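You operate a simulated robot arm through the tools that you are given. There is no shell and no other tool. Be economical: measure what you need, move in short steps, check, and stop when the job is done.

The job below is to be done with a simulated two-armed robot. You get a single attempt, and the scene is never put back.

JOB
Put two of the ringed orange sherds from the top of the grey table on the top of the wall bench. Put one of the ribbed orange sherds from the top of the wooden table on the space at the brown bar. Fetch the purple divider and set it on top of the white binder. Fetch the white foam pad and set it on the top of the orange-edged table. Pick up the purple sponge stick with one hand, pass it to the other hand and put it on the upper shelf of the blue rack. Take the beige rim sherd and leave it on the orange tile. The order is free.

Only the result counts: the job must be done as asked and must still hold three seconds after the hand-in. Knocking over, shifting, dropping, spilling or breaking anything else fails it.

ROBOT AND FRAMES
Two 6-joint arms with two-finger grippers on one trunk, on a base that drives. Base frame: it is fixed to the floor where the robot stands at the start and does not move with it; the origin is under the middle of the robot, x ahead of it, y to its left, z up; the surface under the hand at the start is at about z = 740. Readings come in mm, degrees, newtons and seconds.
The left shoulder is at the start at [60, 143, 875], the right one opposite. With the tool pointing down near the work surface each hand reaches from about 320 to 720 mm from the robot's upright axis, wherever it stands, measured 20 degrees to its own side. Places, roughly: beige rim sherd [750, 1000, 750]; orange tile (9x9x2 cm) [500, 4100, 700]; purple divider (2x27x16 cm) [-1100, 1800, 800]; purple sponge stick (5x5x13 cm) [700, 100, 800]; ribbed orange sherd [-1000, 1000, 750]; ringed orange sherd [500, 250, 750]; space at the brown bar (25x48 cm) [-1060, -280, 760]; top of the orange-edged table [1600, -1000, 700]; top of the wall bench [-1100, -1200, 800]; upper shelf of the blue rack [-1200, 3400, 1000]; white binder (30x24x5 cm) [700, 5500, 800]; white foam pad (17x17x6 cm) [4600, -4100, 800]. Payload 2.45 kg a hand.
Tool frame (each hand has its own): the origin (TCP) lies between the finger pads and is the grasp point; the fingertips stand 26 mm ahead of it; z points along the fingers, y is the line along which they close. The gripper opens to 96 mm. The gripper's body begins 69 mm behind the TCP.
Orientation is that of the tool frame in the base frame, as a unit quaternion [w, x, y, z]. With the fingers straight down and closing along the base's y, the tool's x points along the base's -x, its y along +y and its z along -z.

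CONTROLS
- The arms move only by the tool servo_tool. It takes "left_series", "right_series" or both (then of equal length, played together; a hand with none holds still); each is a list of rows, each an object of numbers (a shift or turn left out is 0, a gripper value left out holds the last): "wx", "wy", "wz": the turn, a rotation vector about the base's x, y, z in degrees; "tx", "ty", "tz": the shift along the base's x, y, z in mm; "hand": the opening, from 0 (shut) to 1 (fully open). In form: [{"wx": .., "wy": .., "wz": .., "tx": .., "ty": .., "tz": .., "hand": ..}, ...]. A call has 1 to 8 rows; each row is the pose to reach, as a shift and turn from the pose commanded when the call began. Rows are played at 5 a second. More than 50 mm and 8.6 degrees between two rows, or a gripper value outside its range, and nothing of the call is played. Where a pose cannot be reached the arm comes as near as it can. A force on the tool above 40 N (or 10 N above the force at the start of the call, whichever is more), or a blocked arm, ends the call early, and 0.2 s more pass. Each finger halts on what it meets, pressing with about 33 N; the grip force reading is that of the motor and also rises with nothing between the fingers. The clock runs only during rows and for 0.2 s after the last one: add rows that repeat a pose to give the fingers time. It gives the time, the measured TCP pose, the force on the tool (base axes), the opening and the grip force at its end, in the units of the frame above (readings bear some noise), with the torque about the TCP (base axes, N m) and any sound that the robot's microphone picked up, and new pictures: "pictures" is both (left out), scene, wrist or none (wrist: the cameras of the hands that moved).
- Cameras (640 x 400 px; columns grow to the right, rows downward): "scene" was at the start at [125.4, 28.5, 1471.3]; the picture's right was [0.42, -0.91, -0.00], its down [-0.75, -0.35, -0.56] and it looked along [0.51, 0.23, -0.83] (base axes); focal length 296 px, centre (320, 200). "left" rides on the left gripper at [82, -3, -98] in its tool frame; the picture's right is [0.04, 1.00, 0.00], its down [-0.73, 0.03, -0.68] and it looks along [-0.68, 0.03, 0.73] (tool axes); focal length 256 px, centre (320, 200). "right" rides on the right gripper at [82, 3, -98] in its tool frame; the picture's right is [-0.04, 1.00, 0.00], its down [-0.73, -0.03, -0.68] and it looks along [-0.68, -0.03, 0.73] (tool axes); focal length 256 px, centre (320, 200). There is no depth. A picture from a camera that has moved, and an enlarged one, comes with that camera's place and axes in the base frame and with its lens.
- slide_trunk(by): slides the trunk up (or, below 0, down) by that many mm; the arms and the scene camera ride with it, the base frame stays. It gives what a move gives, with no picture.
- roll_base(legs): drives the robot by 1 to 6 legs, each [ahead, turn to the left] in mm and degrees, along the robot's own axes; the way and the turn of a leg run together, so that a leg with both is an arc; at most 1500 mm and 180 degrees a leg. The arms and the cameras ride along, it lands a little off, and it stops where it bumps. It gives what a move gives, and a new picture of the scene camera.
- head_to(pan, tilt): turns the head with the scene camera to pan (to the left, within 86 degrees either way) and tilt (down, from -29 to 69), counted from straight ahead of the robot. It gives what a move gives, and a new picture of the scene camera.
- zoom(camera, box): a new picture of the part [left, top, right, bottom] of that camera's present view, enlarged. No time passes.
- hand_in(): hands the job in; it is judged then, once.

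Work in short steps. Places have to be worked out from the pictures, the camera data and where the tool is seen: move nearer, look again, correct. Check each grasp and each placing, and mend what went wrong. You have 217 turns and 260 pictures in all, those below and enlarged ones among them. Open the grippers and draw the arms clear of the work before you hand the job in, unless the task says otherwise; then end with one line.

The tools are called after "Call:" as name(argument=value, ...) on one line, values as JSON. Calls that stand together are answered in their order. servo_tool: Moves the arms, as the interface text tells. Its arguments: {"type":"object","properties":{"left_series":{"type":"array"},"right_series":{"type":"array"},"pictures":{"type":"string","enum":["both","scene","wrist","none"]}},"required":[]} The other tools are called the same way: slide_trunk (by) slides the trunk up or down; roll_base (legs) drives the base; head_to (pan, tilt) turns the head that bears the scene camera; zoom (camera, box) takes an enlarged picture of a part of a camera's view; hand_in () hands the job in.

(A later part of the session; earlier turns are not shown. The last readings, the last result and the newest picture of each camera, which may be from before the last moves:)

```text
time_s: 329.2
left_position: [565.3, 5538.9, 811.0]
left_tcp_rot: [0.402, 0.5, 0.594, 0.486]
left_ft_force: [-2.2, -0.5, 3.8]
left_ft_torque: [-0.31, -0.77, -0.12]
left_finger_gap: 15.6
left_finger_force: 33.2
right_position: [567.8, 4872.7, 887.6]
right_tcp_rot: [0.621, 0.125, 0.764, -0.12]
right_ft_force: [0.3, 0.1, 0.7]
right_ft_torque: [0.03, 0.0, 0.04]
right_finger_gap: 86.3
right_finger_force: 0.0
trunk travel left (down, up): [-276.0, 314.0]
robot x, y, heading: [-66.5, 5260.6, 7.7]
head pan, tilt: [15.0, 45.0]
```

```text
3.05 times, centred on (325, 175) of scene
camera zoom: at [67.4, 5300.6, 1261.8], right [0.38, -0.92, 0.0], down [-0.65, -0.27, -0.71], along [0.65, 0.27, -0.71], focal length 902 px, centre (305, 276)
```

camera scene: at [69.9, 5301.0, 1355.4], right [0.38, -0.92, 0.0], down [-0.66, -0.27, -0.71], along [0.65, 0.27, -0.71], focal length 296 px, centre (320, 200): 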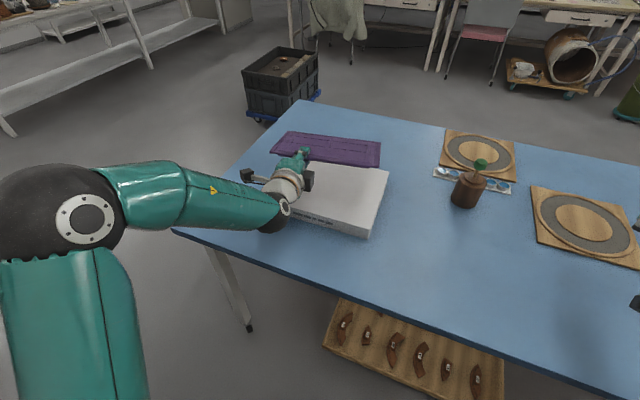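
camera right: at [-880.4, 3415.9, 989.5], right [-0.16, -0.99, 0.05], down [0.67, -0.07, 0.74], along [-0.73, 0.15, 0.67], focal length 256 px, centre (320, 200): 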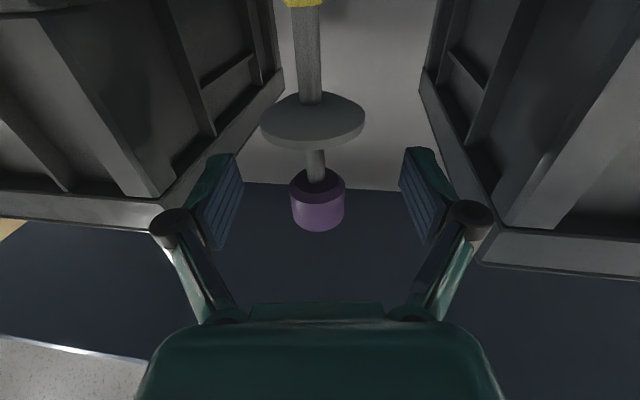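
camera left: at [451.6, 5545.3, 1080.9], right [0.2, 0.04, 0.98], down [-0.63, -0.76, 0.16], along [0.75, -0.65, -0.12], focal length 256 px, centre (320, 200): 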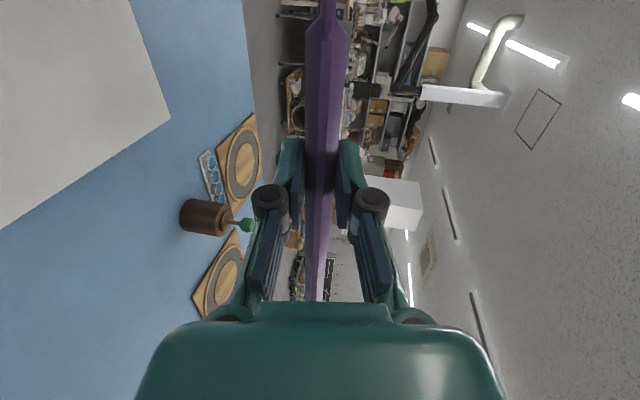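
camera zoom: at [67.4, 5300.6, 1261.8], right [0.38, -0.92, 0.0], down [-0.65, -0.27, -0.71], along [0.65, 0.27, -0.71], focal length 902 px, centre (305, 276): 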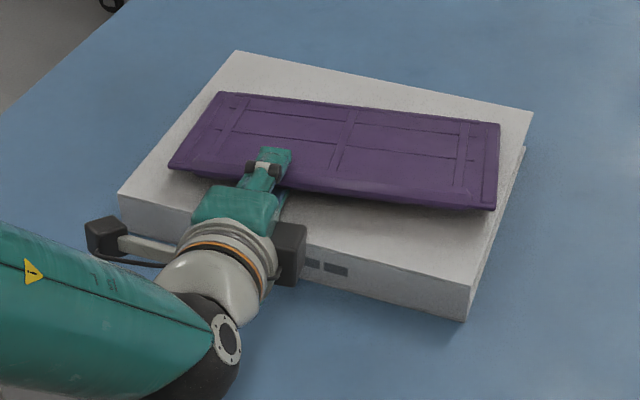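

The far edge rests on the binder (4 N). I lower 4 mm more, open a little, and back out.

Call:
slide_trunk(by=-4)

Call:
servo_tool(left_series=[{"hand": 0.2}, {"hand": 0.26}, {"hand": 0.28}, {"hand": 0.28}], pictures="scene")

Call:
zoom(camera="scene", box=[220, 110, 430, 240])

```text
time_s: 329.8
left_position: [567.0, 5538.9, 806.5]
left_tcp_rot: [0.401, 0.5, 0.595, 0.485]
left_ft_force: [-1.4, -1.3, 6.3]
left_ft_torque: [-0.23, -0.98, -0.08]
left_finger_gap: 16.3
left_finger_force: 33.3
right_position: [569.9, 4871.5, 883.2]
right_tcp_rot: [0.622, 0.124, 0.764, -0.119]
right_ft_force: [-0.5, 0.1, -1.6]
right_ft_torque: [0.01, 0.0, -0.02]
right_finger_gap: 86.2
right_finger_force: 0.1
trunk travel left (down, up): [-272.0, 318.0]
robot x, y, heading: [-65.7, 5262.6, 7.4]
head pan, tilt: [15.0, 45.0]
```

```text
time_s: 330.8
left_position: [566.4, 5538.1, 808.5]
left_tcp_rot: [0.402, 0.5, 0.594, 0.486]
left_ft_force: [-0.6, 0.1, 7.8]
left_ft_torque: [-0.01, 0.08, -0.02]
left_finger_gap: 22.2
left_finger_force: 0.1
right_position: [567.8, 4872.5, 883.8]
right_tcp_rot: [0.622, 0.125, 0.764, -0.12]
right_ft_force: [-1.0, 0.1, 0.2]
right_ft_torque: [0.01, -0.02, -0.02]
right_finger_gap: 86.4
right_finger_force: 0.0
trunk travel left (down, up): [-272.0, 318.0]
robot x, y, heading: [-68.2, 5260.6, 7.4]
head pan, tilt: [15.0, 45.0]
camera scene: at [67.1, 5300.4, 1257.8], right [0.38, -0.92, 0.0], down [-0.65, -0.27, -0.71], along [0.65, 0.27, -0.71], focal length 296 px, centre (320, 200)
```

scene: 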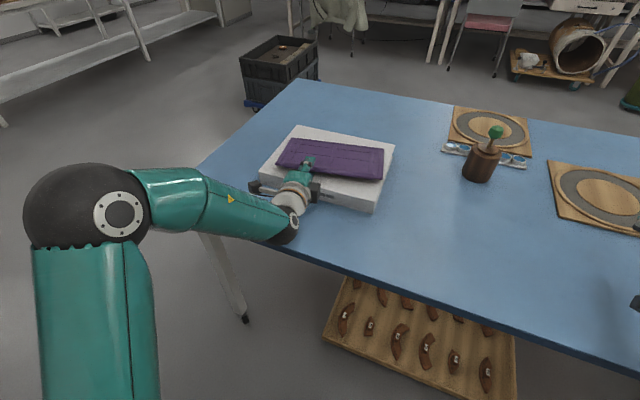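

```text
3.05 times, centred on (325, 175) of scene
camera zoom: at [67.1, 5300.4, 1257.8], right [0.38, -0.92, 0.0], down [-0.65, -0.27, -0.71], along [0.65, 0.27, -0.71], focal length 902 px, centre (305, 276)
```

zoom: 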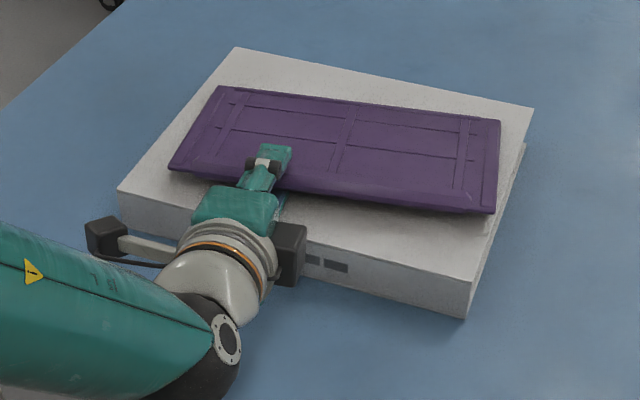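

The lower finger now touches the binder (8 N up). I raise the trunk 4 mm so it doesn't drag, then back out.

Call:
slide_trunk(by=4)

Call:
zoom(camera="scene", box=[220, 110, 430, 240])

```text
time_s: 331.3
left_position: [566.1, 5539.4, 808.8]
left_tcp_rot: [0.401, 0.501, 0.595, 0.484]
left_ft_force: [1.0, 0.0, 2.7]
left_ft_torque: [-0.02, -0.02, -0.01]
left_finger_gap: 25.5
left_finger_force: 0.0
right_position: [569.7, 4872.5, 886.0]
right_tcp_rot: [0.62, 0.126, 0.765, -0.121]
right_ft_force: [-0.2, -0.2, -0.4]
right_ft_torque: [0.0, 0.0, 0.0]
right_finger_gap: 86.4
right_finger_force: 0.1
trunk travel left (down, up): [-276.0, 314.0]
robot x, y, heading: [-67.7, 5259.7, 7.7]
head pan, tilt: [15.0, 45.0]
```

```text
3.05 times, centred on (325, 175) of scene
camera zoom: at [67.9, 5300.6, 1261.6], right [0.38, -0.92, 0.0], down [-0.65, -0.27, -0.71], along [0.65, 0.27, -0.71], focal length 902 px, centre (305, 276)
```

zoom: 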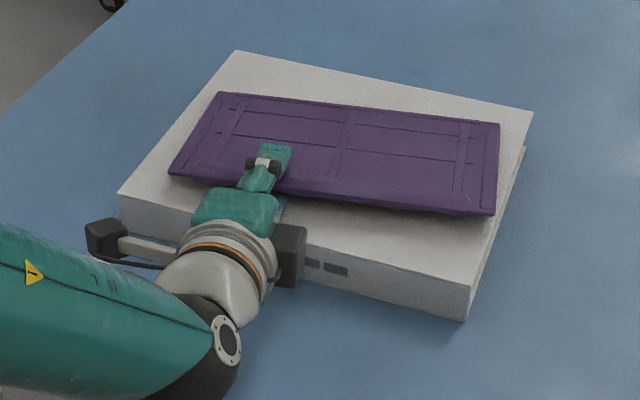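

Call:
slide_trunk(by=4)

Call:
roll_base(legs=[[-130, 0]])

Call:
zoom(camera="scene", box=[220, 60, 430, 200])

```text
time_s: 331.8
left_position: [566.6, 5538.6, 814.0]
left_tcp_rot: [0.401, 0.5, 0.595, 0.485]
left_ft_force: [0.3, -0.3, -0.3]
left_ft_torque: [0.02, 0.01, 0.01]
left_finger_gap: 27.5
left_finger_force: 0.5
right_position: [569.1, 4872.2, 890.4]
right_tcp_rot: [0.621, 0.125, 0.765, -0.12]
right_ft_force: [0.3, 0.5, -0.3]
right_ft_torque: [-0.01, 0.02, 0.04]
right_finger_gap: 86.3
right_finger_force: 0.1
trunk travel left (down, up): [-280.0, 310.0]
robot x, y, heading: [-71.7, 5262.2, 7.4]
head pan, tilt: [15.0, 45.0]
```

```text
time_s: 333.1
left_position: [437.8, 5522.0, 814.9]
left_tcp_rot: [0.402, 0.5, 0.594, 0.486]
left_ft_force: [-0.7, 0.3, -0.7]
left_ft_torque: [-0.02, 0.02, 0.0]
left_finger_gap: 27.3
left_finger_force: 0.3
right_position: [439.5, 4855.7, 890.9]
right_tcp_rot: [0.622, 0.125, 0.764, -0.12]
right_ft_force: [-1.0, -0.4, 0.9]
right_ft_torque: [-0.03, 0.0, 0.05]
right_finger_gap: 86.3
right_finger_force: 0.0
trunk travel left (down, up): [-280.0, 310.0]
robot x, y, heading: [-194.4, 5246.3, 7.6]
head pan, tilt: [15.0, 45.0]
camera scene: at [-61.8, 5283.8, 1265.8], right [0.38, -0.92, 0.0], down [-0.65, -0.27, -0.71], along [0.65, 0.27, -0.71], focal length 296 px, centre (320, 200)
```

scene: 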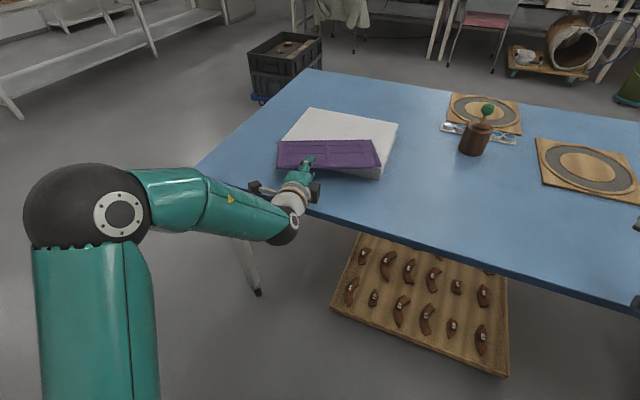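

```text
2.86 times, centred on (325, 130) of scene
camera zoom: at [-61.8, 5283.8, 1265.8], right [0.38, -0.92, 0.0], down [-0.65, -0.27, -0.71], along [0.65, 0.27, -0.71], focal length 846 px, centre (306, 400)
```

zoom: 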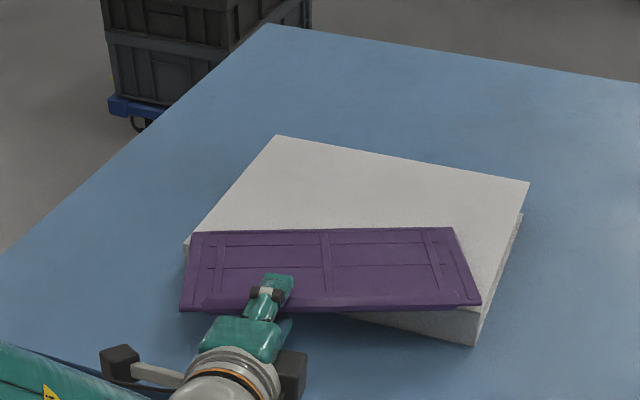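

The divider was dragged along, wedged by the tilt. I re-grip it, lift slightly, and push forward again to place it with the fingers just outside the binder's edge.

Call:
servo_tool(left_series=[{"hand": 0}, {"hand": 0}, {"hand": 0}], pictures="none")

Call:
slide_trunk(by=25)

Call:
zoom(camera="scene", box=[220, 80, 430, 220])

```text
time_s: 333.9
left_position: [437.5, 5521.8, 814.9]
left_tcp_rot: [0.401, 0.5, 0.595, 0.485]
left_ft_force: [0.2, 0.5, 0.3]
left_ft_torque: [-0.07, -0.09, -0.01]
left_finger_gap: 15.4
left_finger_force: 33.0
right_position: [441.0, 4855.1, 891.3]
right_tcp_rot: [0.621, 0.124, 0.764, -0.119]
right_ft_force: [-0.2, -0.5, 0.3]
right_ft_torque: [0.01, -0.03, -0.04]
right_finger_gap: 86.3
right_finger_force: 0.1
trunk travel left (down, up): [-280.0, 310.0]
robot x, y, heading: [-193.0, 5248.1, 7.3]
head pan, tilt: [15.0, 45.0]
```

```text
time_s: 334.6
left_position: [437.9, 5522.1, 839.8]
left_tcp_rot: [0.401, 0.5, 0.595, 0.485]
left_ft_force: [0.0, 0.0, -1.8]
left_ft_torque: [0.03, 0.07, -0.01]
left_finger_gap: 15.6
left_finger_force: 32.7
right_position: [440.3, 4855.5, 916.9]
right_tcp_rot: [0.621, 0.124, 0.765, -0.119]
right_ft_force: [-0.8, -0.5, 0.0]
right_ft_torque: [0.03, 0.03, 0.0]
right_finger_gap: 86.5
right_finger_force: 0.0
trunk travel left (down, up): [-305.0, 285.0]
robot x, y, heading: [-196.4, 5245.0, 7.6]
head pan, tilt: [15.0, 45.0]
```

```text
2.86 times, centred on (325, 150) of scene
camera zoom: at [-60.8, 5283.9, 1290.6], right [0.38, -0.92, 0.0], down [-0.65, -0.27, -0.71], along [0.65, 0.27, -0.71], focal length 846 px, centre (306, 343)
```

zoom: 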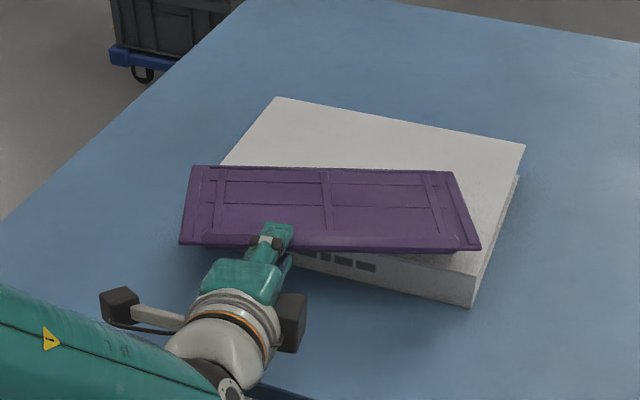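

Re-gripped, with some yaw slip (~17° now). I try rotating the hand −14° in yaw and levelling the tilt by −7°.

Call:
servo_tool(left_series=[{"wz": -5, "wy": -2.5}, {"wz": -10, "wy": -5}, {"wz": -14, "wy": -7}, {"wz": -14, "wy": -7}], pictures="none")

Call:
zoom(camera="scene", box=[220, 80, 430, 220])

```text
time_s: 335.6
left_position: [437.7, 5522.3, 840.0]
left_tcp_rot: [0.401, 0.5, 0.595, 0.485]
left_ft_force: [-0.3, 0.6, -1.8]
left_ft_torque: [0.07, 0.11, 0.02]
left_finger_gap: 15.4
left_finger_force: 32.4
left hand out of reach, approached as far as the arm can: row 1, 2, 3, 4
right_position: [441.6, 4855.4, 916.1]
right_tcp_rot: [0.621, 0.125, 0.764, -0.12]
right_ft_force: [-0.6, 0.3, 0.2]
right_ft_torque: [0.0, -0.03, 0.02]
right_finger_gap: 86.5
right_finger_force: 0.1
trunk travel left (down, up): [-305.0, 285.0]
robot x, y, heading: [-194.4, 5246.7, 7.6]
head pan, tilt: [15.0, 45.0]
```

```text
2.86 times, centred on (325, 150) of scene
camera zoom: at [-61.1, 5283.9, 1290.6], right [0.38, -0.92, 0.0], down [-0.65, -0.27, -0.71], along [0.65, 0.27, -0.71], focal length 846 px, centre (306, 343)
```

zoom: 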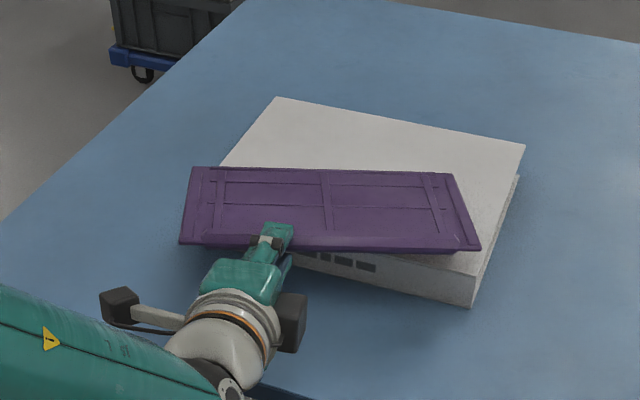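

Call:
servo_tool(left_series=[{"tx": 25}, {"tx": 50}, {"tx": 70, "wz": -4, "wy": -2}, {"tx": 80, "wz": -8, "wy": -4}, {"tx": 85, "wz": -14, "wy": -6}, {"tx": 85, "wz": -14, "wy": -6}], pictures="none")

Call:
zoom(camera="scene", box=[220, 60, 430, 200])

```text
time_s: 337.0
left_position: [512.8, 5504.4, 851.0]
left_tcp_rot: [0.419, 0.511, 0.576, 0.481]
left_ft_force: [0.3, -0.1, -1.0]
left_ft_torque: [0.01, 0.1, 0.01]
left_finger_gap: 15.7
left_finger_force: 33.2
left hand out of reach, approached as far as the arm can: row 3, 4, 5, 6
right_position: [440.6, 4855.8, 917.1]
right_tcp_rot: [0.621, 0.124, 0.765, -0.119]
right_ft_force: [0.2, 0.6, -0.1]
right_ft_torque: [0.0, 0.03, 0.01]
right_finger_gap: 86.6
right_finger_force: 0.1
trunk travel left (down, up): [-305.0, 285.0]
robot x, y, heading: [-196.5, 5244.4, 7.3]
head pan, tilt: [15.0, 45.0]
```

```text
2.86 times, centred on (325, 130) of scene
camera zoom: at [-60.9, 5283.8, 1290.6], right [0.38, -0.92, 0.0], down [-0.65, -0.27, -0.71], along [0.65, 0.27, -0.71], focal length 846 px, centre (306, 400)
```

zoom: 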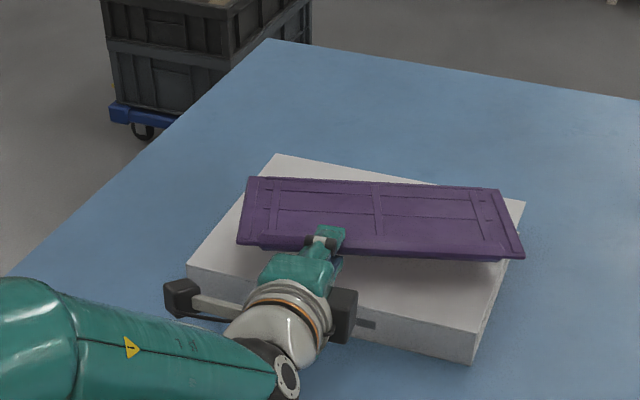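

Now it's over the binder again, slightly toward −y. I shift +30 mm in y and +10 in x.

Call:
servo_tool(left_series=[{"tx": 3, "ty": 10}, {"tx": 6, "ty": 20}, {"tx": 10, "ty": 30}, {"tx": 10, "ty": 30}], pictures="none")

Call:
slide_trunk(by=-30)

Call:
zoom(camera="scene", box=[220, 60, 430, 200])

```text
time_s: 338.0
left_position: [528.1, 5524.9, 858.0]
left_tcp_rot: [0.415, 0.509, 0.58, 0.482]
left_ft_force: [-0.2, 0.1, 0.0]
left_ft_torque: [0.03, 0.1, -0.02]
left_finger_gap: 15.6
left_finger_force: 32.9
left hand out of reach, approached as far as the arm can: row 2, 3, 4
right_position: [440.4, 4855.0, 917.3]
right_tcp_rot: [0.621, 0.124, 0.765, -0.119]
right_ft_force: [0.4, -0.3, 0.6]
right_ft_torque: [-0.01, 0.02, 0.01]
right_finger_gap: 86.5
right_finger_force: 0.0
trunk travel left (down, up): [-305.0, 285.0]
robot x, y, heading: [-195.8, 5243.9, 7.6]
head pan, tilt: [15.0, 45.0]
```

```text
time_s: 338.8
left_position: [526.7, 5525.6, 828.7]
left_tcp_rot: [0.416, 0.51, 0.58, 0.481]
left_ft_force: [-0.1, 0.1, -1.2]
left_ft_torque: [0.02, 0.11, 0.02]
left_finger_gap: 15.7
left_finger_force: 32.8
right_position: [440.0, 4855.9, 887.2]
right_tcp_rot: [0.621, 0.125, 0.764, -0.12]
right_ft_force: [0.1, -0.5, 0.6]
right_ft_torque: [0.0, 0.01, 0.0]
right_finger_gap: 86.3
right_finger_force: 0.0
trunk travel left (down, up): [-275.0, 315.0]
robot x, y, heading: [-197.5, 5245.9, 7.5]
head pan, tilt: [15.0, 45.0]
```

```text
2.86 times, centred on (325, 130) of scene
camera zoom: at [-61.2, 5283.9, 1260.7], right [0.38, -0.92, 0.0], down [-0.65, -0.27, -0.71], along [0.65, 0.27, -0.71], focal length 846 px, centre (306, 400)
```

zoom: 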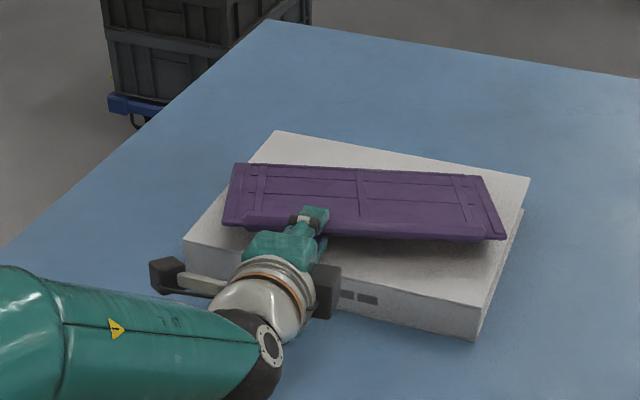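

Nicely placed. I back off 12 mm so the finger tips clear the binder's edge, then lower to contact.

Call:
roll_base(legs=[[-12, 0]])

Call:
slide_trunk(by=-18)

Call:
slide_trunk(by=-5)

```text
time_s: 339.5
left_position: [514.2, 5523.2, 829.3]
left_tcp_rot: [0.415, 0.509, 0.58, 0.482]
left_ft_force: [0.2, 0.3, -0.7]
left_ft_torque: [0.02, 0.11, -0.05]
left_finger_gap: 15.4
left_finger_force: 33.1
right_position: [428.0, 4853.7, 887.0]
right_tcp_rot: [0.622, 0.124, 0.764, -0.12]
right_ft_force: [-0.1, -0.2, 0.3]
right_ft_torque: [-0.02, -0.01, 0.0]
right_finger_gap: 86.1
right_finger_force: 0.0
trunk travel left (down, up): [-275.0, 315.0]
robot x, y, heading: [-209.7, 5243.5, 7.4]
head pan, tilt: [15.0, 45.0]
camera scene: at [-73.7, 5282.2, 1260.8], right [0.38, -0.92, 0.0], down [-0.65, -0.27, -0.71], along [0.65, 0.27, -0.71], focal length 296 px, centre (320, 200)
```

scene: 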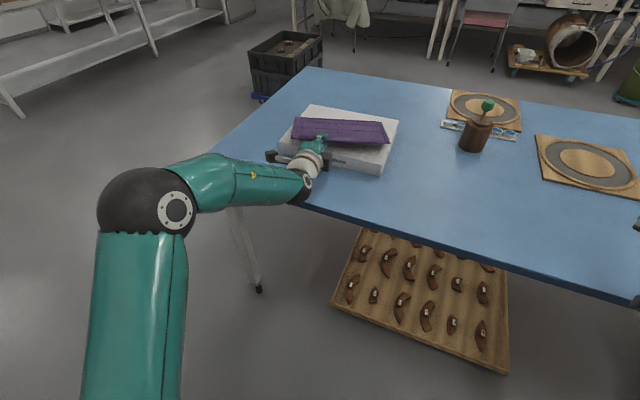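

```text
time_s: 340.2
left_position: [515.0, 5523.6, 810.5]
left_tcp_rot: [0.416, 0.509, 0.58, 0.482]
left_ft_force: [1.0, 0.8, 1.3]
left_ft_torque: [-0.16, -0.32, 0.14]
left_finger_gap: 15.4
left_finger_force: 33.0
right_position: [427.8, 4853.7, 868.9]
right_tcp_rot: [0.621, 0.125, 0.764, -0.12]
right_ft_force: [0.3, -0.8, 0.5]
right_ft_torque: [-0.06, 0.0, 0.01]
right_finger_gap: 86.4
right_finger_force: 0.2
trunk travel left (down, up): [-257.0, 333.0]
robot x, y, heading: [-204.1, 5238.2, 7.4]
head pan, tilt: [15.0, 45.0]
```

```text
time_s: 340.7
left_position: [515.1, 5524.5, 806.5]
left_tcp_rot: [0.415, 0.51, 0.58, 0.482]
left_ft_force: [1.1, -0.4, 1.6]
left_ft_torque: [-0.24, -0.48, 0.09]
left_finger_gap: 15.8
left_finger_force: 32.9
right_position: [427.5, 4854.0, 864.2]
right_tcp_rot: [0.622, 0.124, 0.764, -0.12]
right_ft_force: [-0.3, 0.5, -1.1]
right_ft_torque: [0.02, 0.01, -0.04]
right_finger_gap: 86.3
right_finger_force: 0.1
trunk travel left (down, up): [-252.0, 338.0]
robot x, y, heading: [-211.6, 5247.9, 7.6]
head pan, tilt: [15.0, 45.0]
```

Far edge touching. I lower 10 mm more so it flattens, then open wide.

Call:
slide_trunk(by=-10)

Call:
servo_tool(left_series=[{"hand": 0.3}, {"hand": 0.5}, {"hand": 0.6}, {"hand": 0.6}, {"hand": 0.6}], pictures="none")

Call:
zoom(camera="scene", box=[220, 60, 430, 200])

Call:
zoom(camera="left", box=[0, 0, 640, 400])

```text
time_s: 341.3
left_position: [515.2, 5523.7, 796.4]
left_tcp_rot: [0.415, 0.51, 0.58, 0.481]
left_ft_force: [-0.3, 0.3, 3.9]
left_ft_torque: [-0.53, -0.45, 0.06]
left_finger_gap: 16.0
left_finger_force: 33.9
right_position: [428.9, 4853.7, 853.0]
right_tcp_rot: [0.621, 0.124, 0.765, -0.12]
right_ft_force: [-0.4, 0.4, -0.1]
right_ft_torque: [0.0, 0.01, 0.02]
right_finger_gap: 86.3
right_finger_force: 0.1
trunk travel left (down, up): [-242.0, 348.0]
robot x, y, heading: [-206.2, 5245.0, 7.2]
head pan, tilt: [15.0, 45.0]
```

```text
time_s: 342.5
left_position: [515.3, 5523.9, 795.1]
left_tcp_rot: [0.415, 0.509, 0.58, 0.482]
left_ft_force: [0.1, 0.4, -0.3]
left_ft_torque: [0.02, -0.01, -0.02]
left_finger_gap: 57.7
left_finger_force: 0.0
right_position: [427.6, 4853.2, 853.6]
right_tcp_rot: [0.621, 0.125, 0.764, -0.12]
right_ft_force: [-0.6, 1.0, 0.7]
right_ft_torque: [0.0, 0.0, 0.0]
right_finger_gap: 86.5
right_finger_force: 0.0
trunk travel left (down, up): [-242.0, 348.0]
robot x, y, heading: [-210.5, 5243.7, 7.6]
head pan, tilt: [15.0, 45.0]
```

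```text
2.86 times, centred on (325, 130) of scene
camera zoom: at [-73.2, 5282.2, 1227.6], right [0.38, -0.92, 0.0], down [-0.65, -0.27, -0.71], along [0.65, 0.27, -0.71], focal length 846 px, centre (306, 400)
```

zoom: 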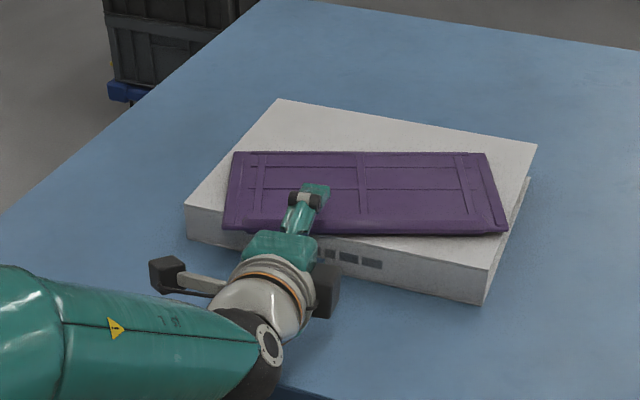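

```text
1.00 times, centred on (320, 200) of left (not enlarged: the box is as wide or as high as the picture)
camera zoom: at [408.0, 5593.0, 812.9], right [0.19, 0.06, 0.98], down [-0.55, -0.82, 0.15], along [0.81, -0.57, -0.12], focal length 256 px, centre (320, 200)
```

zoom: 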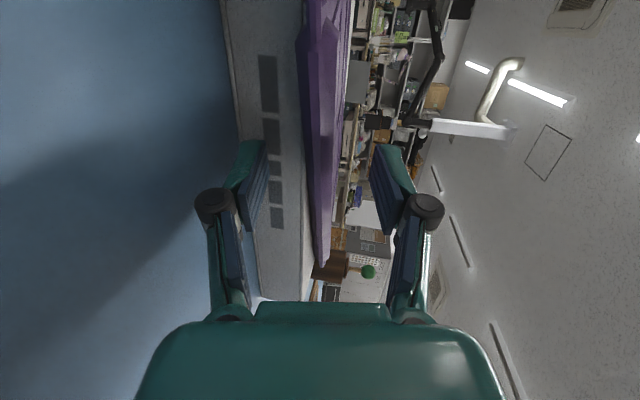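

The divider now lies flat on the binder, fingers free of it. I back straight out.

Call:
roll_base(legs=[[-200, 0]])

Call:
zoom(camera="scene", box=[230, 60, 440, 200])

```text
time_s: 344.1
left_position: [314.2, 5495.9, 796.6]
left_tcp_rot: [0.416, 0.509, 0.58, 0.482]
left_ft_force: [-0.8, -0.2, 0.0]
left_ft_torque: [0.0, -0.02, 0.02]
left_finger_gap: 57.4
left_finger_force: 0.0
right_position: [228.0, 4827.1, 854.7]
right_tcp_rot: [0.622, 0.125, 0.764, -0.12]
right_ft_force: [0.2, 0.4, 0.0]
right_ft_torque: [0.02, 0.01, -0.01]
right_finger_gap: 86.4
right_finger_force: 0.0
trunk travel left (down, up): [-242.0, 348.0]
robot x, y, heading: [-411.3, 5217.5, 7.3]
head pan, tilt: [15.0, 45.0]
camera scene: at [-274.0, 5255.7, 1227.7], right [0.38, -0.92, 0.0], down [-0.65, -0.27, -0.71], along [0.65, 0.27, -0.71], focal length 296 px, centre (320, 200)
```

scene: 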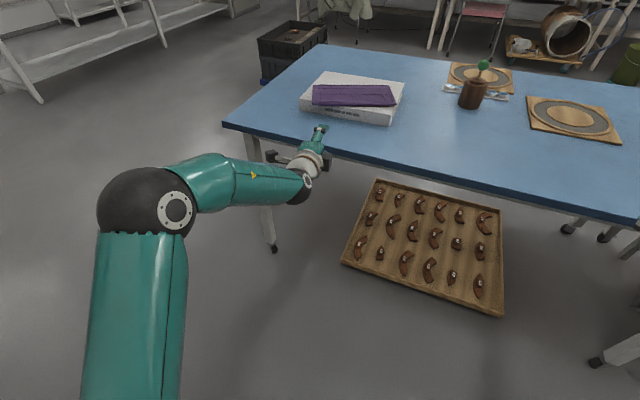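

```text
2.86 times, centred on (335, 130) of scene
camera zoom: at [-274.0, 5255.7, 1227.7], right [0.38, -0.92, 0.0], down [-0.65, -0.27, -0.71], along [0.65, 0.27, -0.71], focal length 846 px, centre (277, 400)
```

zoom: 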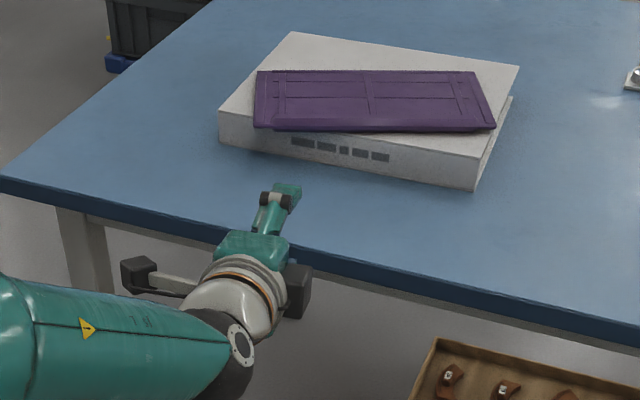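

The purple divider rests on the binder. I raise the trunk again and turn the left hand back to pointing down, drawing it in.

Call:
slide_trunk(by=242)

Call:
servo_tool(left_series=[{"wx": -4.6, "wy": 4.0, "wz": 4.9, "tx": -10}, {"wx": -9.2, "wy": 8.0, "wz": 9.8, "tx": -20}, {"wx": -13.8, "wy": 12.0, "wz": 14.7, "tx": -35}, {"wx": -18.4, "wy": 16.0, "wz": 19.6, "tx": -50}, {"wx": -23, "wy": 20.0, "wz": 24.5, "tx": -65}, {"wx": -27.6, "wy": 24.0, "wz": 29.4, "tx": -80}, {"wx": -32.2, "wy": 28.0, "wz": 34, "tx": -95}], pictures="none")

Call:
servo_tool(left_series=[{"wx": -4.6, "wy": 4.0, "wz": 4.9, "tx": -15}, {"wx": -9.2, "wy": 8.0, "wz": 9.8, "tx": -30}, {"wx": -13.8, "wy": 12.0, "wz": 14.7, "tx": -45}, {"wx": -18.4, "wy": 16.0, "wz": 19.6, "tx": -60}, {"wx": -23, "wy": 20.0, "wz": 24.5, "tx": -75}, {"wx": -27.6, "wy": 24.0, "wz": 29.4, "tx": -90}, {"wx": -32.2, "wy": 28.0, "wz": 34, "tx": -110}], pictures="none")

```text
time_s: 346.6
left_position: [315.1, 5495.0, 1038.5]
left_tcp_rot: [0.416, 0.509, 0.58, 0.482]
left_ft_force: [-0.2, -0.5, 0.4]
left_ft_torque: [-0.01, -0.02, 0.03]
left_finger_gap: 57.5
left_finger_force: 0.0
right_position: [227.5, 4827.2, 1096.8]
right_tcp_rot: [0.622, 0.125, 0.764, -0.12]
right_ft_force: [0.1, -0.5, -0.2]
right_ft_torque: [-0.01, -0.04, 0.0]
right_finger_gap: 86.3
right_finger_force: 0.0
trunk travel left (down, up): [-484.0, 106.0]
robot x, y, heading: [-412.4, 5216.7, 7.4]
head pan, tilt: [15.0, 45.0]
```

```text
time_s: 348.2
left_position: [219.9, 5495.5, 1038.7]
left_tcp_rot: [0.233, 0.288, 0.889, 0.27]
left_ft_force: [-0.1, 0.4, 0.1]
left_ft_torque: [0.0, 0.0, 0.01]
left_finger_gap: 57.5
left_finger_force: 0.1
right_position: [227.6, 4827.0, 1096.9]
right_tcp_rot: [0.621, 0.125, 0.765, -0.12]
right_ft_force: [0.2, 0.0, 0.1]
right_ft_torque: [0.0, 0.0, -0.01]
right_finger_gap: 86.2
right_finger_force: 0.1
trunk travel left (down, up): [-484.0, 106.0]
robot x, y, heading: [-410.7, 5214.9, 7.5]
head pan, tilt: [15.0, 45.0]
```

```text
time_s: 349.8
left_position: [110.0, 5497.5, 1039.5]
left_tcp_rot: [-0.002, 0.002, 1.0, -0.003]
left_ft_force: [0.6, 0.4, -0.2]
left_ft_torque: [0.01, -0.01, -0.06]
left_finger_gap: 57.6
left_finger_force: 0.1
right_position: [226.5, 4827.4, 1097.3]
right_tcp_rot: [0.622, 0.125, 0.764, -0.121]
right_ft_force: [-0.1, 0.1, 0.6]
right_ft_torque: [0.02, 0.04, -0.03]
right_finger_gap: 86.5
right_finger_force: 0.1
trunk travel left (down, up): [-484.0, 106.0]
robot x, y, heading: [-410.6, 5218.5, 7.4]
head pan, tilt: [15.0, 45.0]
```

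Now the right hand back to pointing down as well.

Call:
servo_tool(right_series=[{"wx": 1.5, "wy": 7.75, "wz": 1.56, "tx": -10, "ty": 12}, {"wx": 3, "wy": 15.5, "wz": 3.1, "tx": -20, "ty": 24}, {"wx": 4.5, "wy": 23.2, "wz": 4.7, "tx": -30, "ty": 36}, {"wx": 6, "wy": 31, "wz": 6.2, "tx": -40, "ty": 48}, {"wx": 7.5, "wy": 38.7, "wz": 7.8, "tx": -50, "ty": 60}, {"wx": 9, "wy": 46.5, "wz": 9.4, "tx": -60, "ty": 72, "tz": -15}, {"wx": 10.5, "wy": 54.2, "wz": 10.9, "tx": -75, "ty": 84, "tz": -30}, {"wx": 12, "wy": 62, "wz": 12.5, "tx": -90, "ty": 96, "tz": -45}], pictures="none")

Call:
servo_tool(right_series=[{"wx": 1.5, "wy": 7.75, "wz": 1.56, "tx": -20, "ty": 25}, {"wx": 3, "wy": 15.5, "wz": 3.1, "tx": -45, "ty": 50}, {"wx": 3, "wy": 15.5, "wz": 3.1, "tx": -70, "ty": 75}], pictures="none")

Call:
head_to(pan=0, tilt=20)

```text
time_s: 351.6
left_position: [110.6, 5497.6, 1038.8]
left_tcp_rot: [-0.001, 0.003, 1.0, -0.001]
left_ft_force: [-0.8, -0.3, -0.1]
left_ft_torque: [0.02, 0.0, 0.04]
left_finger_gap: 57.7
left_finger_force: 0.1
right_position: [137.5, 4922.3, 1052.7]
right_tcp_rot: [0.132, 0.026, 0.991, -0.026]
right_ft_force: [-1.4, 0.1, 0.2]
right_ft_torque: [0.0, -0.02, -0.01]
right_finger_gap: 86.2
right_finger_force: 0.1
trunk travel left (down, up): [-484.0, 106.0]
robot x, y, heading: [-411.0, 5219.3, 7.3]
head pan, tilt: [15.0, 45.0]
```

```text
time_s: 352.4
left_position: [109.5, 5497.4, 1038.7]
left_tcp_rot: [0.0, 0.003, 1.0, -0.001]
left_ft_force: [0.0, -0.4, 0.8]
left_ft_torque: [-0.03, 0.0, 0.01]
left_finger_gap: 57.6
left_finger_force: 0.2
right_position: [66.1, 4997.8, 1053.3]
right_tcp_rot: [-0.002, -0.001, 1.0, 0.0]
right_ft_force: [-0.1, -0.2, 0.4]
right_ft_torque: [0.0, -0.06, 0.01]
right_finger_gap: 86.6
right_finger_force: 0.0
trunk travel left (down, up): [-484.0, 106.0]
robot x, y, heading: [-408.9, 5216.2, 7.2]
head pan, tilt: [15.0, 45.0]
```

```text
time_s: 353.3
left_position: [109.7, 5496.1, 1038.8]
left_tcp_rot: [-0.002, 0.003, 1.0, -0.002]
left_ft_force: [-0.3, -1.0, -0.2]
left_ft_torque: [0.01, -0.01, -0.02]
left_finger_gap: 57.7
left_finger_force: 0.2
right_position: [67.7, 4997.2, 1052.3]
right_tcp_rot: [-0.001, 0.0, 1.0, 0.0]
right_ft_force: [-0.3, 0.0, -0.6]
right_ft_torque: [-0.01, -0.01, 0.02]
right_finger_gap: 86.4
right_finger_force: 0.0
trunk travel left (down, up): [-484.0, 106.0]
robot x, y, heading: [-410.1, 5214.6, 7.3]
head pan, tilt: [0.0, 20.0]
camera scene: at [-256.4, 5236.8, 1508.2], right [0.13, -0.99, 0.0], down [-0.34, -0.04, -0.94], along [0.93, 0.12, -0.34], focal length 296 px, centre (320, 200)
```

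scene: 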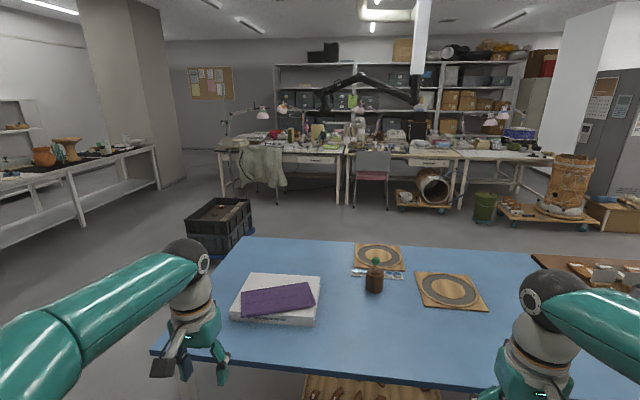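

Both arms are tucked. Only the foam pad remains (far at [4600,−4100]). I drive out: first back to the corridor at y≈2400.

Call:
roll_base(legs=[[150, 0], [0, -50]])

Call:
roll_base(legs=[[0, -46]])

```text
time_s: 357.3
left_position: [287.8, 5015.3, 1037.9]
left_tcp_rot: [-0.001, 0.427, 0.904, -0.001]
left_ft_force: [-0.4, -0.8, -0.4]
left_ft_torque: [0.02, 0.0, 0.0]
left_finger_gap: 57.8
left_finger_force: 0.1
right_position: [-123.8, 4729.8, 1051.7]
right_tcp_rot: [-0.001, 0.425, 0.905, 0.0]
right_ft_force: [0.1, -0.2, 0.2]
right_ft_torque: [0.05, 0.01, 0.0]
right_finger_gap: 86.5
right_finger_force: 0.1
trunk travel left (down, up): [-484.0, 106.0]
robot x, y, heading: [-231.8, 5267.9, -42.7]
head pan, tilt: [0.0, 20.0]
camera scene: at [-119.5, 5159.2, 1508.2], right [-0.68, -0.73, 0.0], down [-0.25, 0.23, -0.94], along [0.69, -0.64, -0.34], focal length 296 px, centre (320, 200)
```

scene: 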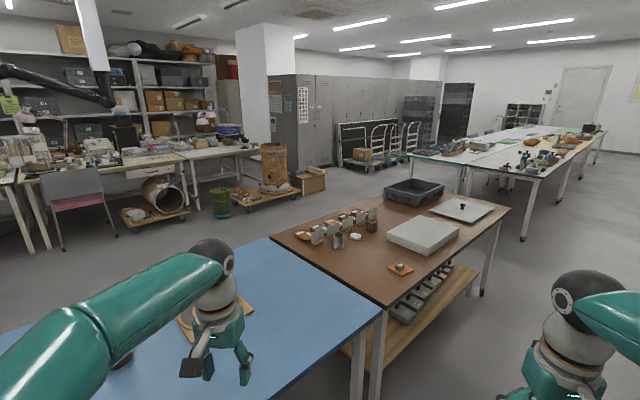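

```text
time_s: 360.0
left_position: [-51.0, 4716.7, 1037.9]
left_tcp_rot: [-0.002, 0.748, 0.664, 0.0]
left_ft_force: [-0.7, 0.6, -0.7]
left_ft_torque: [-0.03, 0.0, 0.0]
left_finger_gap: 57.4
left_finger_force: 0.0
right_position: [-542.4, 4814.4, 1052.1]
right_tcp_rot: [-0.001, 0.745, 0.667, 0.001]
right_ft_force: [0.0, 0.1, -0.3]
right_ft_torque: [0.03, 0.0, 0.01]
right_finger_gap: 86.8
right_finger_force: 0.0
trunk travel left (down, up): [-484.0, 106.0]
robot x, y, heading: [-198.7, 5269.3, -88.4]
head pan, tilt: [0.0, 20.0]
camera scene: at [-191.9, 5108.2, 1508.1], right [-1.0, -0.03, 0.0], down [-0.01, 0.34, -0.94], along [0.03, -0.94, -0.34], focal length 296 px, centre (320, 200)
```

scene: 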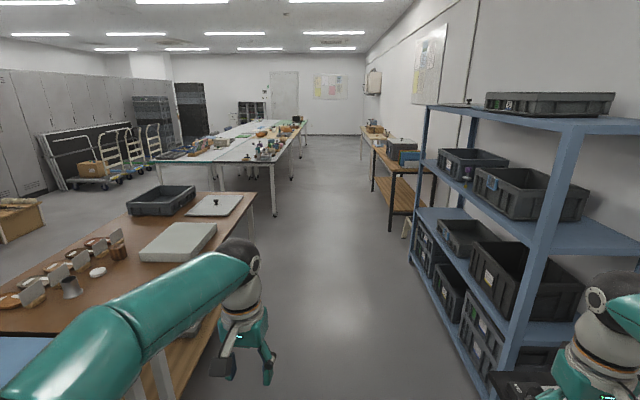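

The way south is clear. I drive to y≈2430 and turn left toward +x.

Call:
roll_base(legs=[[0, -1.5], [1400, 0], [1430, 0]])

Call:
roll_base(legs=[[0, 45]])

Call:
roll_base(legs=[[0, 44]])

```text
time_s: 374.4
left_position: [-64.9, 1867.9, 1039.8]
left_tcp_rot: [-0.002, 0.759, 0.651, 0.0]
left_ft_force: [-0.3, 0.5, 0.5]
left_ft_torque: [0.03, 0.0, -0.05]
left_finger_gap: 57.6
left_finger_force: 0.0
right_position: [-551.6, 1982.8, 1053.0]
right_tcp_rot: [-0.001, 0.757, 0.654, 0.001]
right_ft_force: [0.4, 0.3, -0.1]
right_ft_torque: [-0.02, 0.02, 0.02]
right_finger_gap: 86.3
right_finger_force: 0.1
trunk travel left (down, up): [-484.0, 106.0]
robot x, y, heading: [-187.2, 2420.4, -90.7]
head pan, tilt: [0.0, 20.0]
camera scene: at [-190.0, 2264.7, 1508.2], right [-1.0, 0.01, 0.0], down [0.0, 0.34, -0.94], along [-0.01, -0.94, -0.34], focal length 296 px, centre (320, 200)
```

scene: 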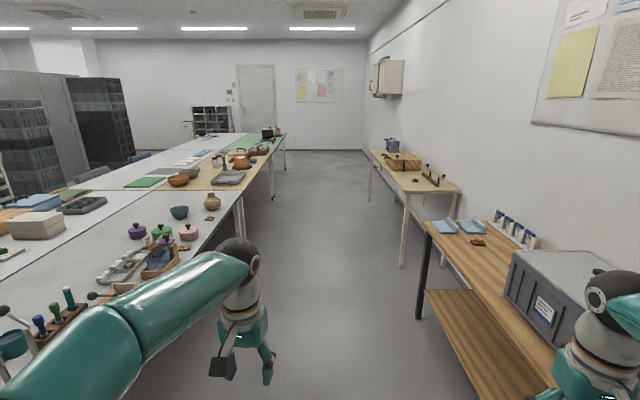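

```text
time_s: 377.1
left_position: [292.6, 2122.2, 1038.8]
left_tcp_rot: [-0.001, 0.449, 0.894, 0.0]
left_ft_force: [0.6, -0.5, 0.6]
left_ft_torque: [0.06, 0.05, 0.02]
left_finger_gap: 57.5
left_finger_force: 0.1
right_position: [-130.7, 1855.9, 1054.1]
right_tcp_rot: [-0.001, 0.447, 0.895, 0.001]
right_ft_force: [0.3, 0.2, -0.4]
right_ft_torque: [0.04, 0.01, 0.0]
right_finger_gap: 86.1
right_finger_force: 0.0
trunk travel left (down, up): [-484.0, 106.0]
robot x, y, heading: [-211.3, 2397.8, -45.2]
head pan, tilt: [0.0, 20.0]
camera scene: at [-103.7, 2286.0, 1508.2], right [-0.71, -0.71, 0.0], down [-0.24, 0.24, -0.94], along [0.66, -0.67, -0.34], focal length 296 px, centre (320, 200)
```

scene: 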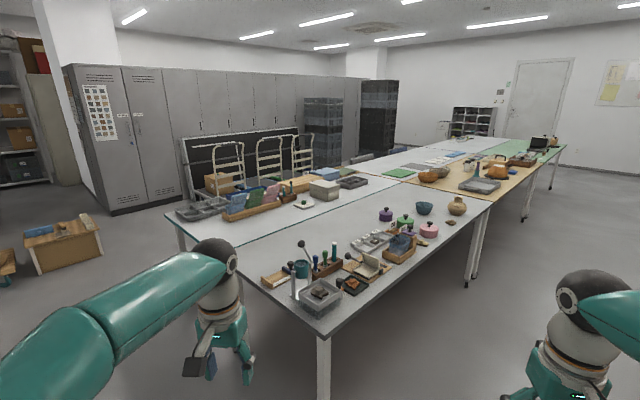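

```text
time_s: 379.8
left_position: [344.4, 2550.3, 1039.0]
left_tcp_rot: [-0.001, 0.082, 0.997, -0.002]
left_ft_force: [0.9, 0.6, 0.2]
left_ft_torque: [0.02, 0.01, -0.01]
left_finger_gap: 57.6
left_finger_force: 0.1
right_position: [222.8, 2063.9, 1054.7]
right_tcp_rot: [-0.001, 0.079, 0.997, 0.001]
right_ft_force: [0.1, 0.3, -0.6]
right_ft_torque: [0.04, -0.02, -0.01]
right_finger_gap: 86.4
right_finger_force: 0.0
trunk travel left (down, up): [-484.0, 106.0]
robot x, y, heading: [-215.5, 2358.6, -1.7]
head pan, tilt: [0.0, 20.0]
camera scene: at [-58.0, 2355.6, 1508.3], right [-0.03, -1.0, 0.0], down [-0.34, 0.01, -0.94], along [0.94, -0.03, -0.34], focal length 296 px, centre (320, 200)
```

scene: 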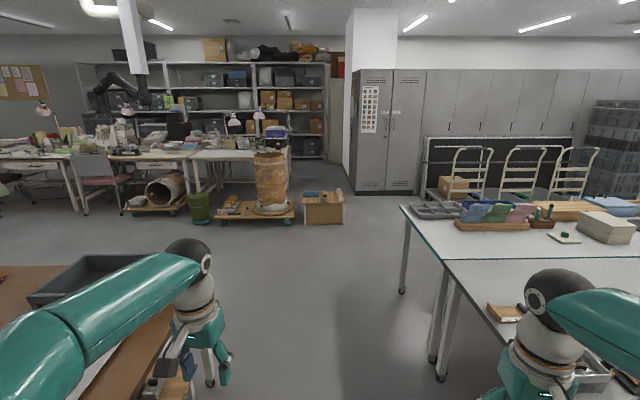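

I drive +x along the corridor to x≈2450, stopping short of the boxes, and then turn south.

Call:
roll_base(legs=[[0, 2], [1300, 0], [1350, 0]])

Call:
roll_base(legs=[[0, -45]])

```text
time_s: 393.3
left_position: [3007.3, 2600.0, 1040.7]
left_tcp_rot: [-0.001, 0.062, 0.998, -0.001]
left_ft_force: [0.4, -0.1, -0.4]
left_ft_torque: [0.0, -0.01, -0.05]
left_finger_gap: 57.7
left_finger_force: 0.1
right_position: [2906.1, 2110.6, 1054.8]
right_tcp_rot: [-0.003, 0.059, 0.998, 0.0]
right_ft_force: [1.2, -0.2, -0.6]
right_ft_torque: [0.0, 0.02, -0.04]
right_finger_gap: 86.5
right_finger_force: 0.1
trunk travel left (down, up): [-484.0, 106.0]
robot x, y, heading: [2460.5, 2392.0, 0.7]
head pan, tilt: [0.0, 20.0]
camera scene: at [2613.6, 2391.4, 1508.3], right [0.01, -1.0, 0.0], down [-0.34, 0.0, -0.94], along [0.94, 0.01, -0.34], focal length 296 px, centre (320, 200)
```

scene: 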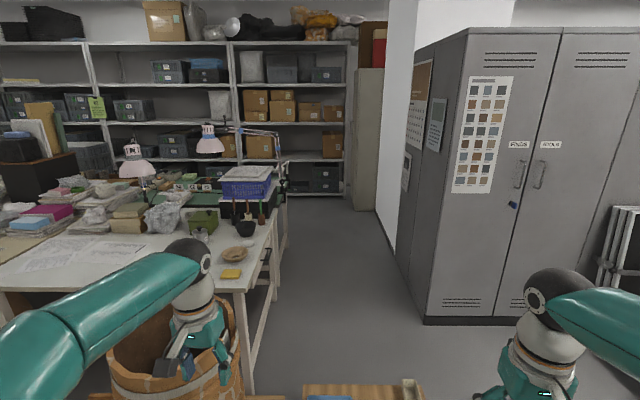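

```text
time_s: 396.1
left_position: [2993.7, 2151.1, 1040.7]
left_tcp_rot: [-0.001, 0.44, 0.898, -0.001]
left_ft_force: [-0.1, -0.4, 0.5]
left_ft_torque: [0.03, 0.04, 0.01]
left_finger_gap: 57.7
left_finger_force: 0.1
right_position: [2574.6, 1876.0, 1055.4]
right_tcp_rot: [-0.001, 0.438, 0.899, 0.001]
right_ft_force: [-0.8, -1.3, 0.4]
right_ft_torque: [0.01, 0.02, -0.03]
right_finger_gap: 86.5
right_finger_force: 0.1
trunk travel left (down, up): [-484.0, 106.0]
robot x, y, heading: [2483.4, 2416.7, -44.3]
head pan, tilt: [0.0, 20.0]
camera scene: at [2593.2, 2306.2, 1508.3], right [-0.7, -0.72, 0.0], down [-0.25, 0.24, -0.94], along [0.67, -0.66, -0.34], focal length 296 px, centre (320, 200)
```

scene: 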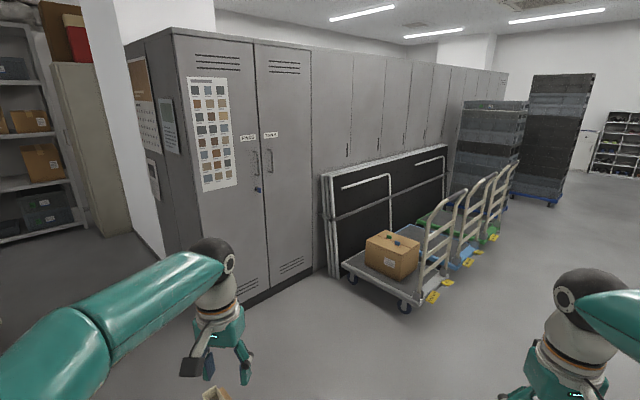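

The aisle south between tables and carts is clear. I go diagonal a bit, then face −y and drive down.

Call:
roll_base(legs=[[270, 0]])

Call:
roll_base(legs=[[0, -45]])

```text
time_s: 398.0
left_position: [3187.6, 1964.0, 1041.0]
left_tcp_rot: [-0.003, 0.44, 0.898, -0.001]
left_ft_force: [0.0, 0.0, -0.3]
left_ft_torque: [0.01, 0.02, 0.0]
left_finger_gap: 57.4
left_finger_force: 0.0
right_position: [2768.2, 1687.0, 1055.4]
right_tcp_rot: [-0.002, 0.436, 0.9, 0.001]
right_ft_force: [1.3, 0.4, -0.1]
right_ft_torque: [-0.01, 0.03, 0.0]
right_finger_gap: 86.2
right_finger_force: 0.0
trunk travel left (down, up): [-484.0, 106.0]
robot x, y, heading: [2677.3, 2225.1, -44.2]
head pan, tilt: [0.0, 20.0]
camera scene: at [2786.5, 2117.8, 1508.1], right [-0.7, -0.72, 0.0], down [-0.25, 0.24, -0.94], along [0.67, -0.66, -0.34], focal length 296 px, centre (320, 200)
```

scene: 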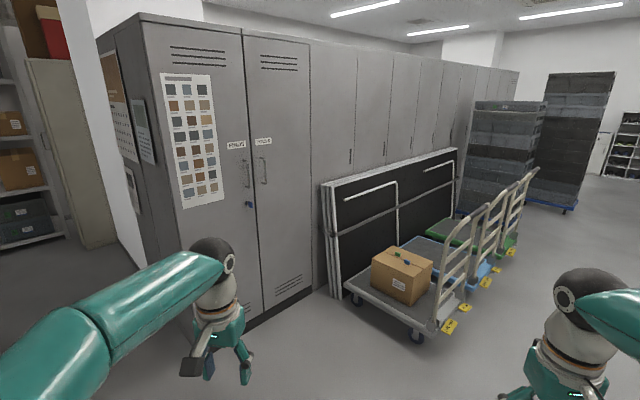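

```text
time_s: 400.7
left_position: [2849.4, 1677.9, 1040.3]
left_tcp_rot: [-0.002, 0.751, 0.661, -0.001]
left_ft_force: [-0.2, -0.3, -0.6]
left_ft_torque: [0.0, 0.01, -0.02]
left_finger_gap: 57.7
left_finger_force: 0.1
right_position: [2360.1, 1779.8, 1055.7]
right_tcp_rot: [0.0, 0.748, 0.663, 0.001]
right_ft_force: [-0.1, -0.1, 0.2]
right_ft_torque: [0.03, 0.0, 0.02]
right_finger_gap: 86.5
right_finger_force: 0.1
trunk travel left (down, up): [-484.0, 106.0]
robot x, y, heading: [2709.6, 2229.0, -89.2]
head pan, tilt: [0.0, 20.0]
camera scene: at [2713.7, 2071.0, 1508.2], right [-1.0, -0.02, 0.0], down [-0.01, 0.34, -0.94], along [0.02, -0.94, -0.34], focal length 296 px, centre (320, 200)
```

scene: 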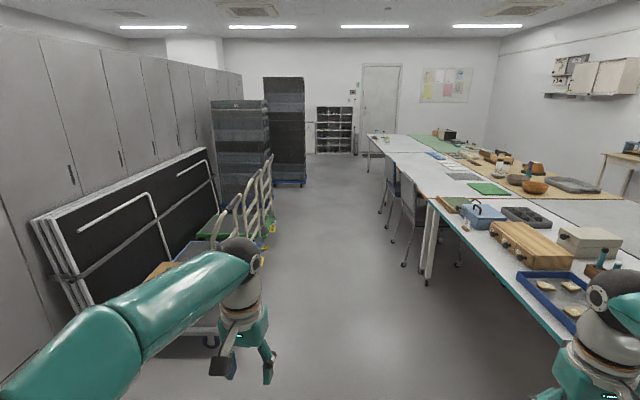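

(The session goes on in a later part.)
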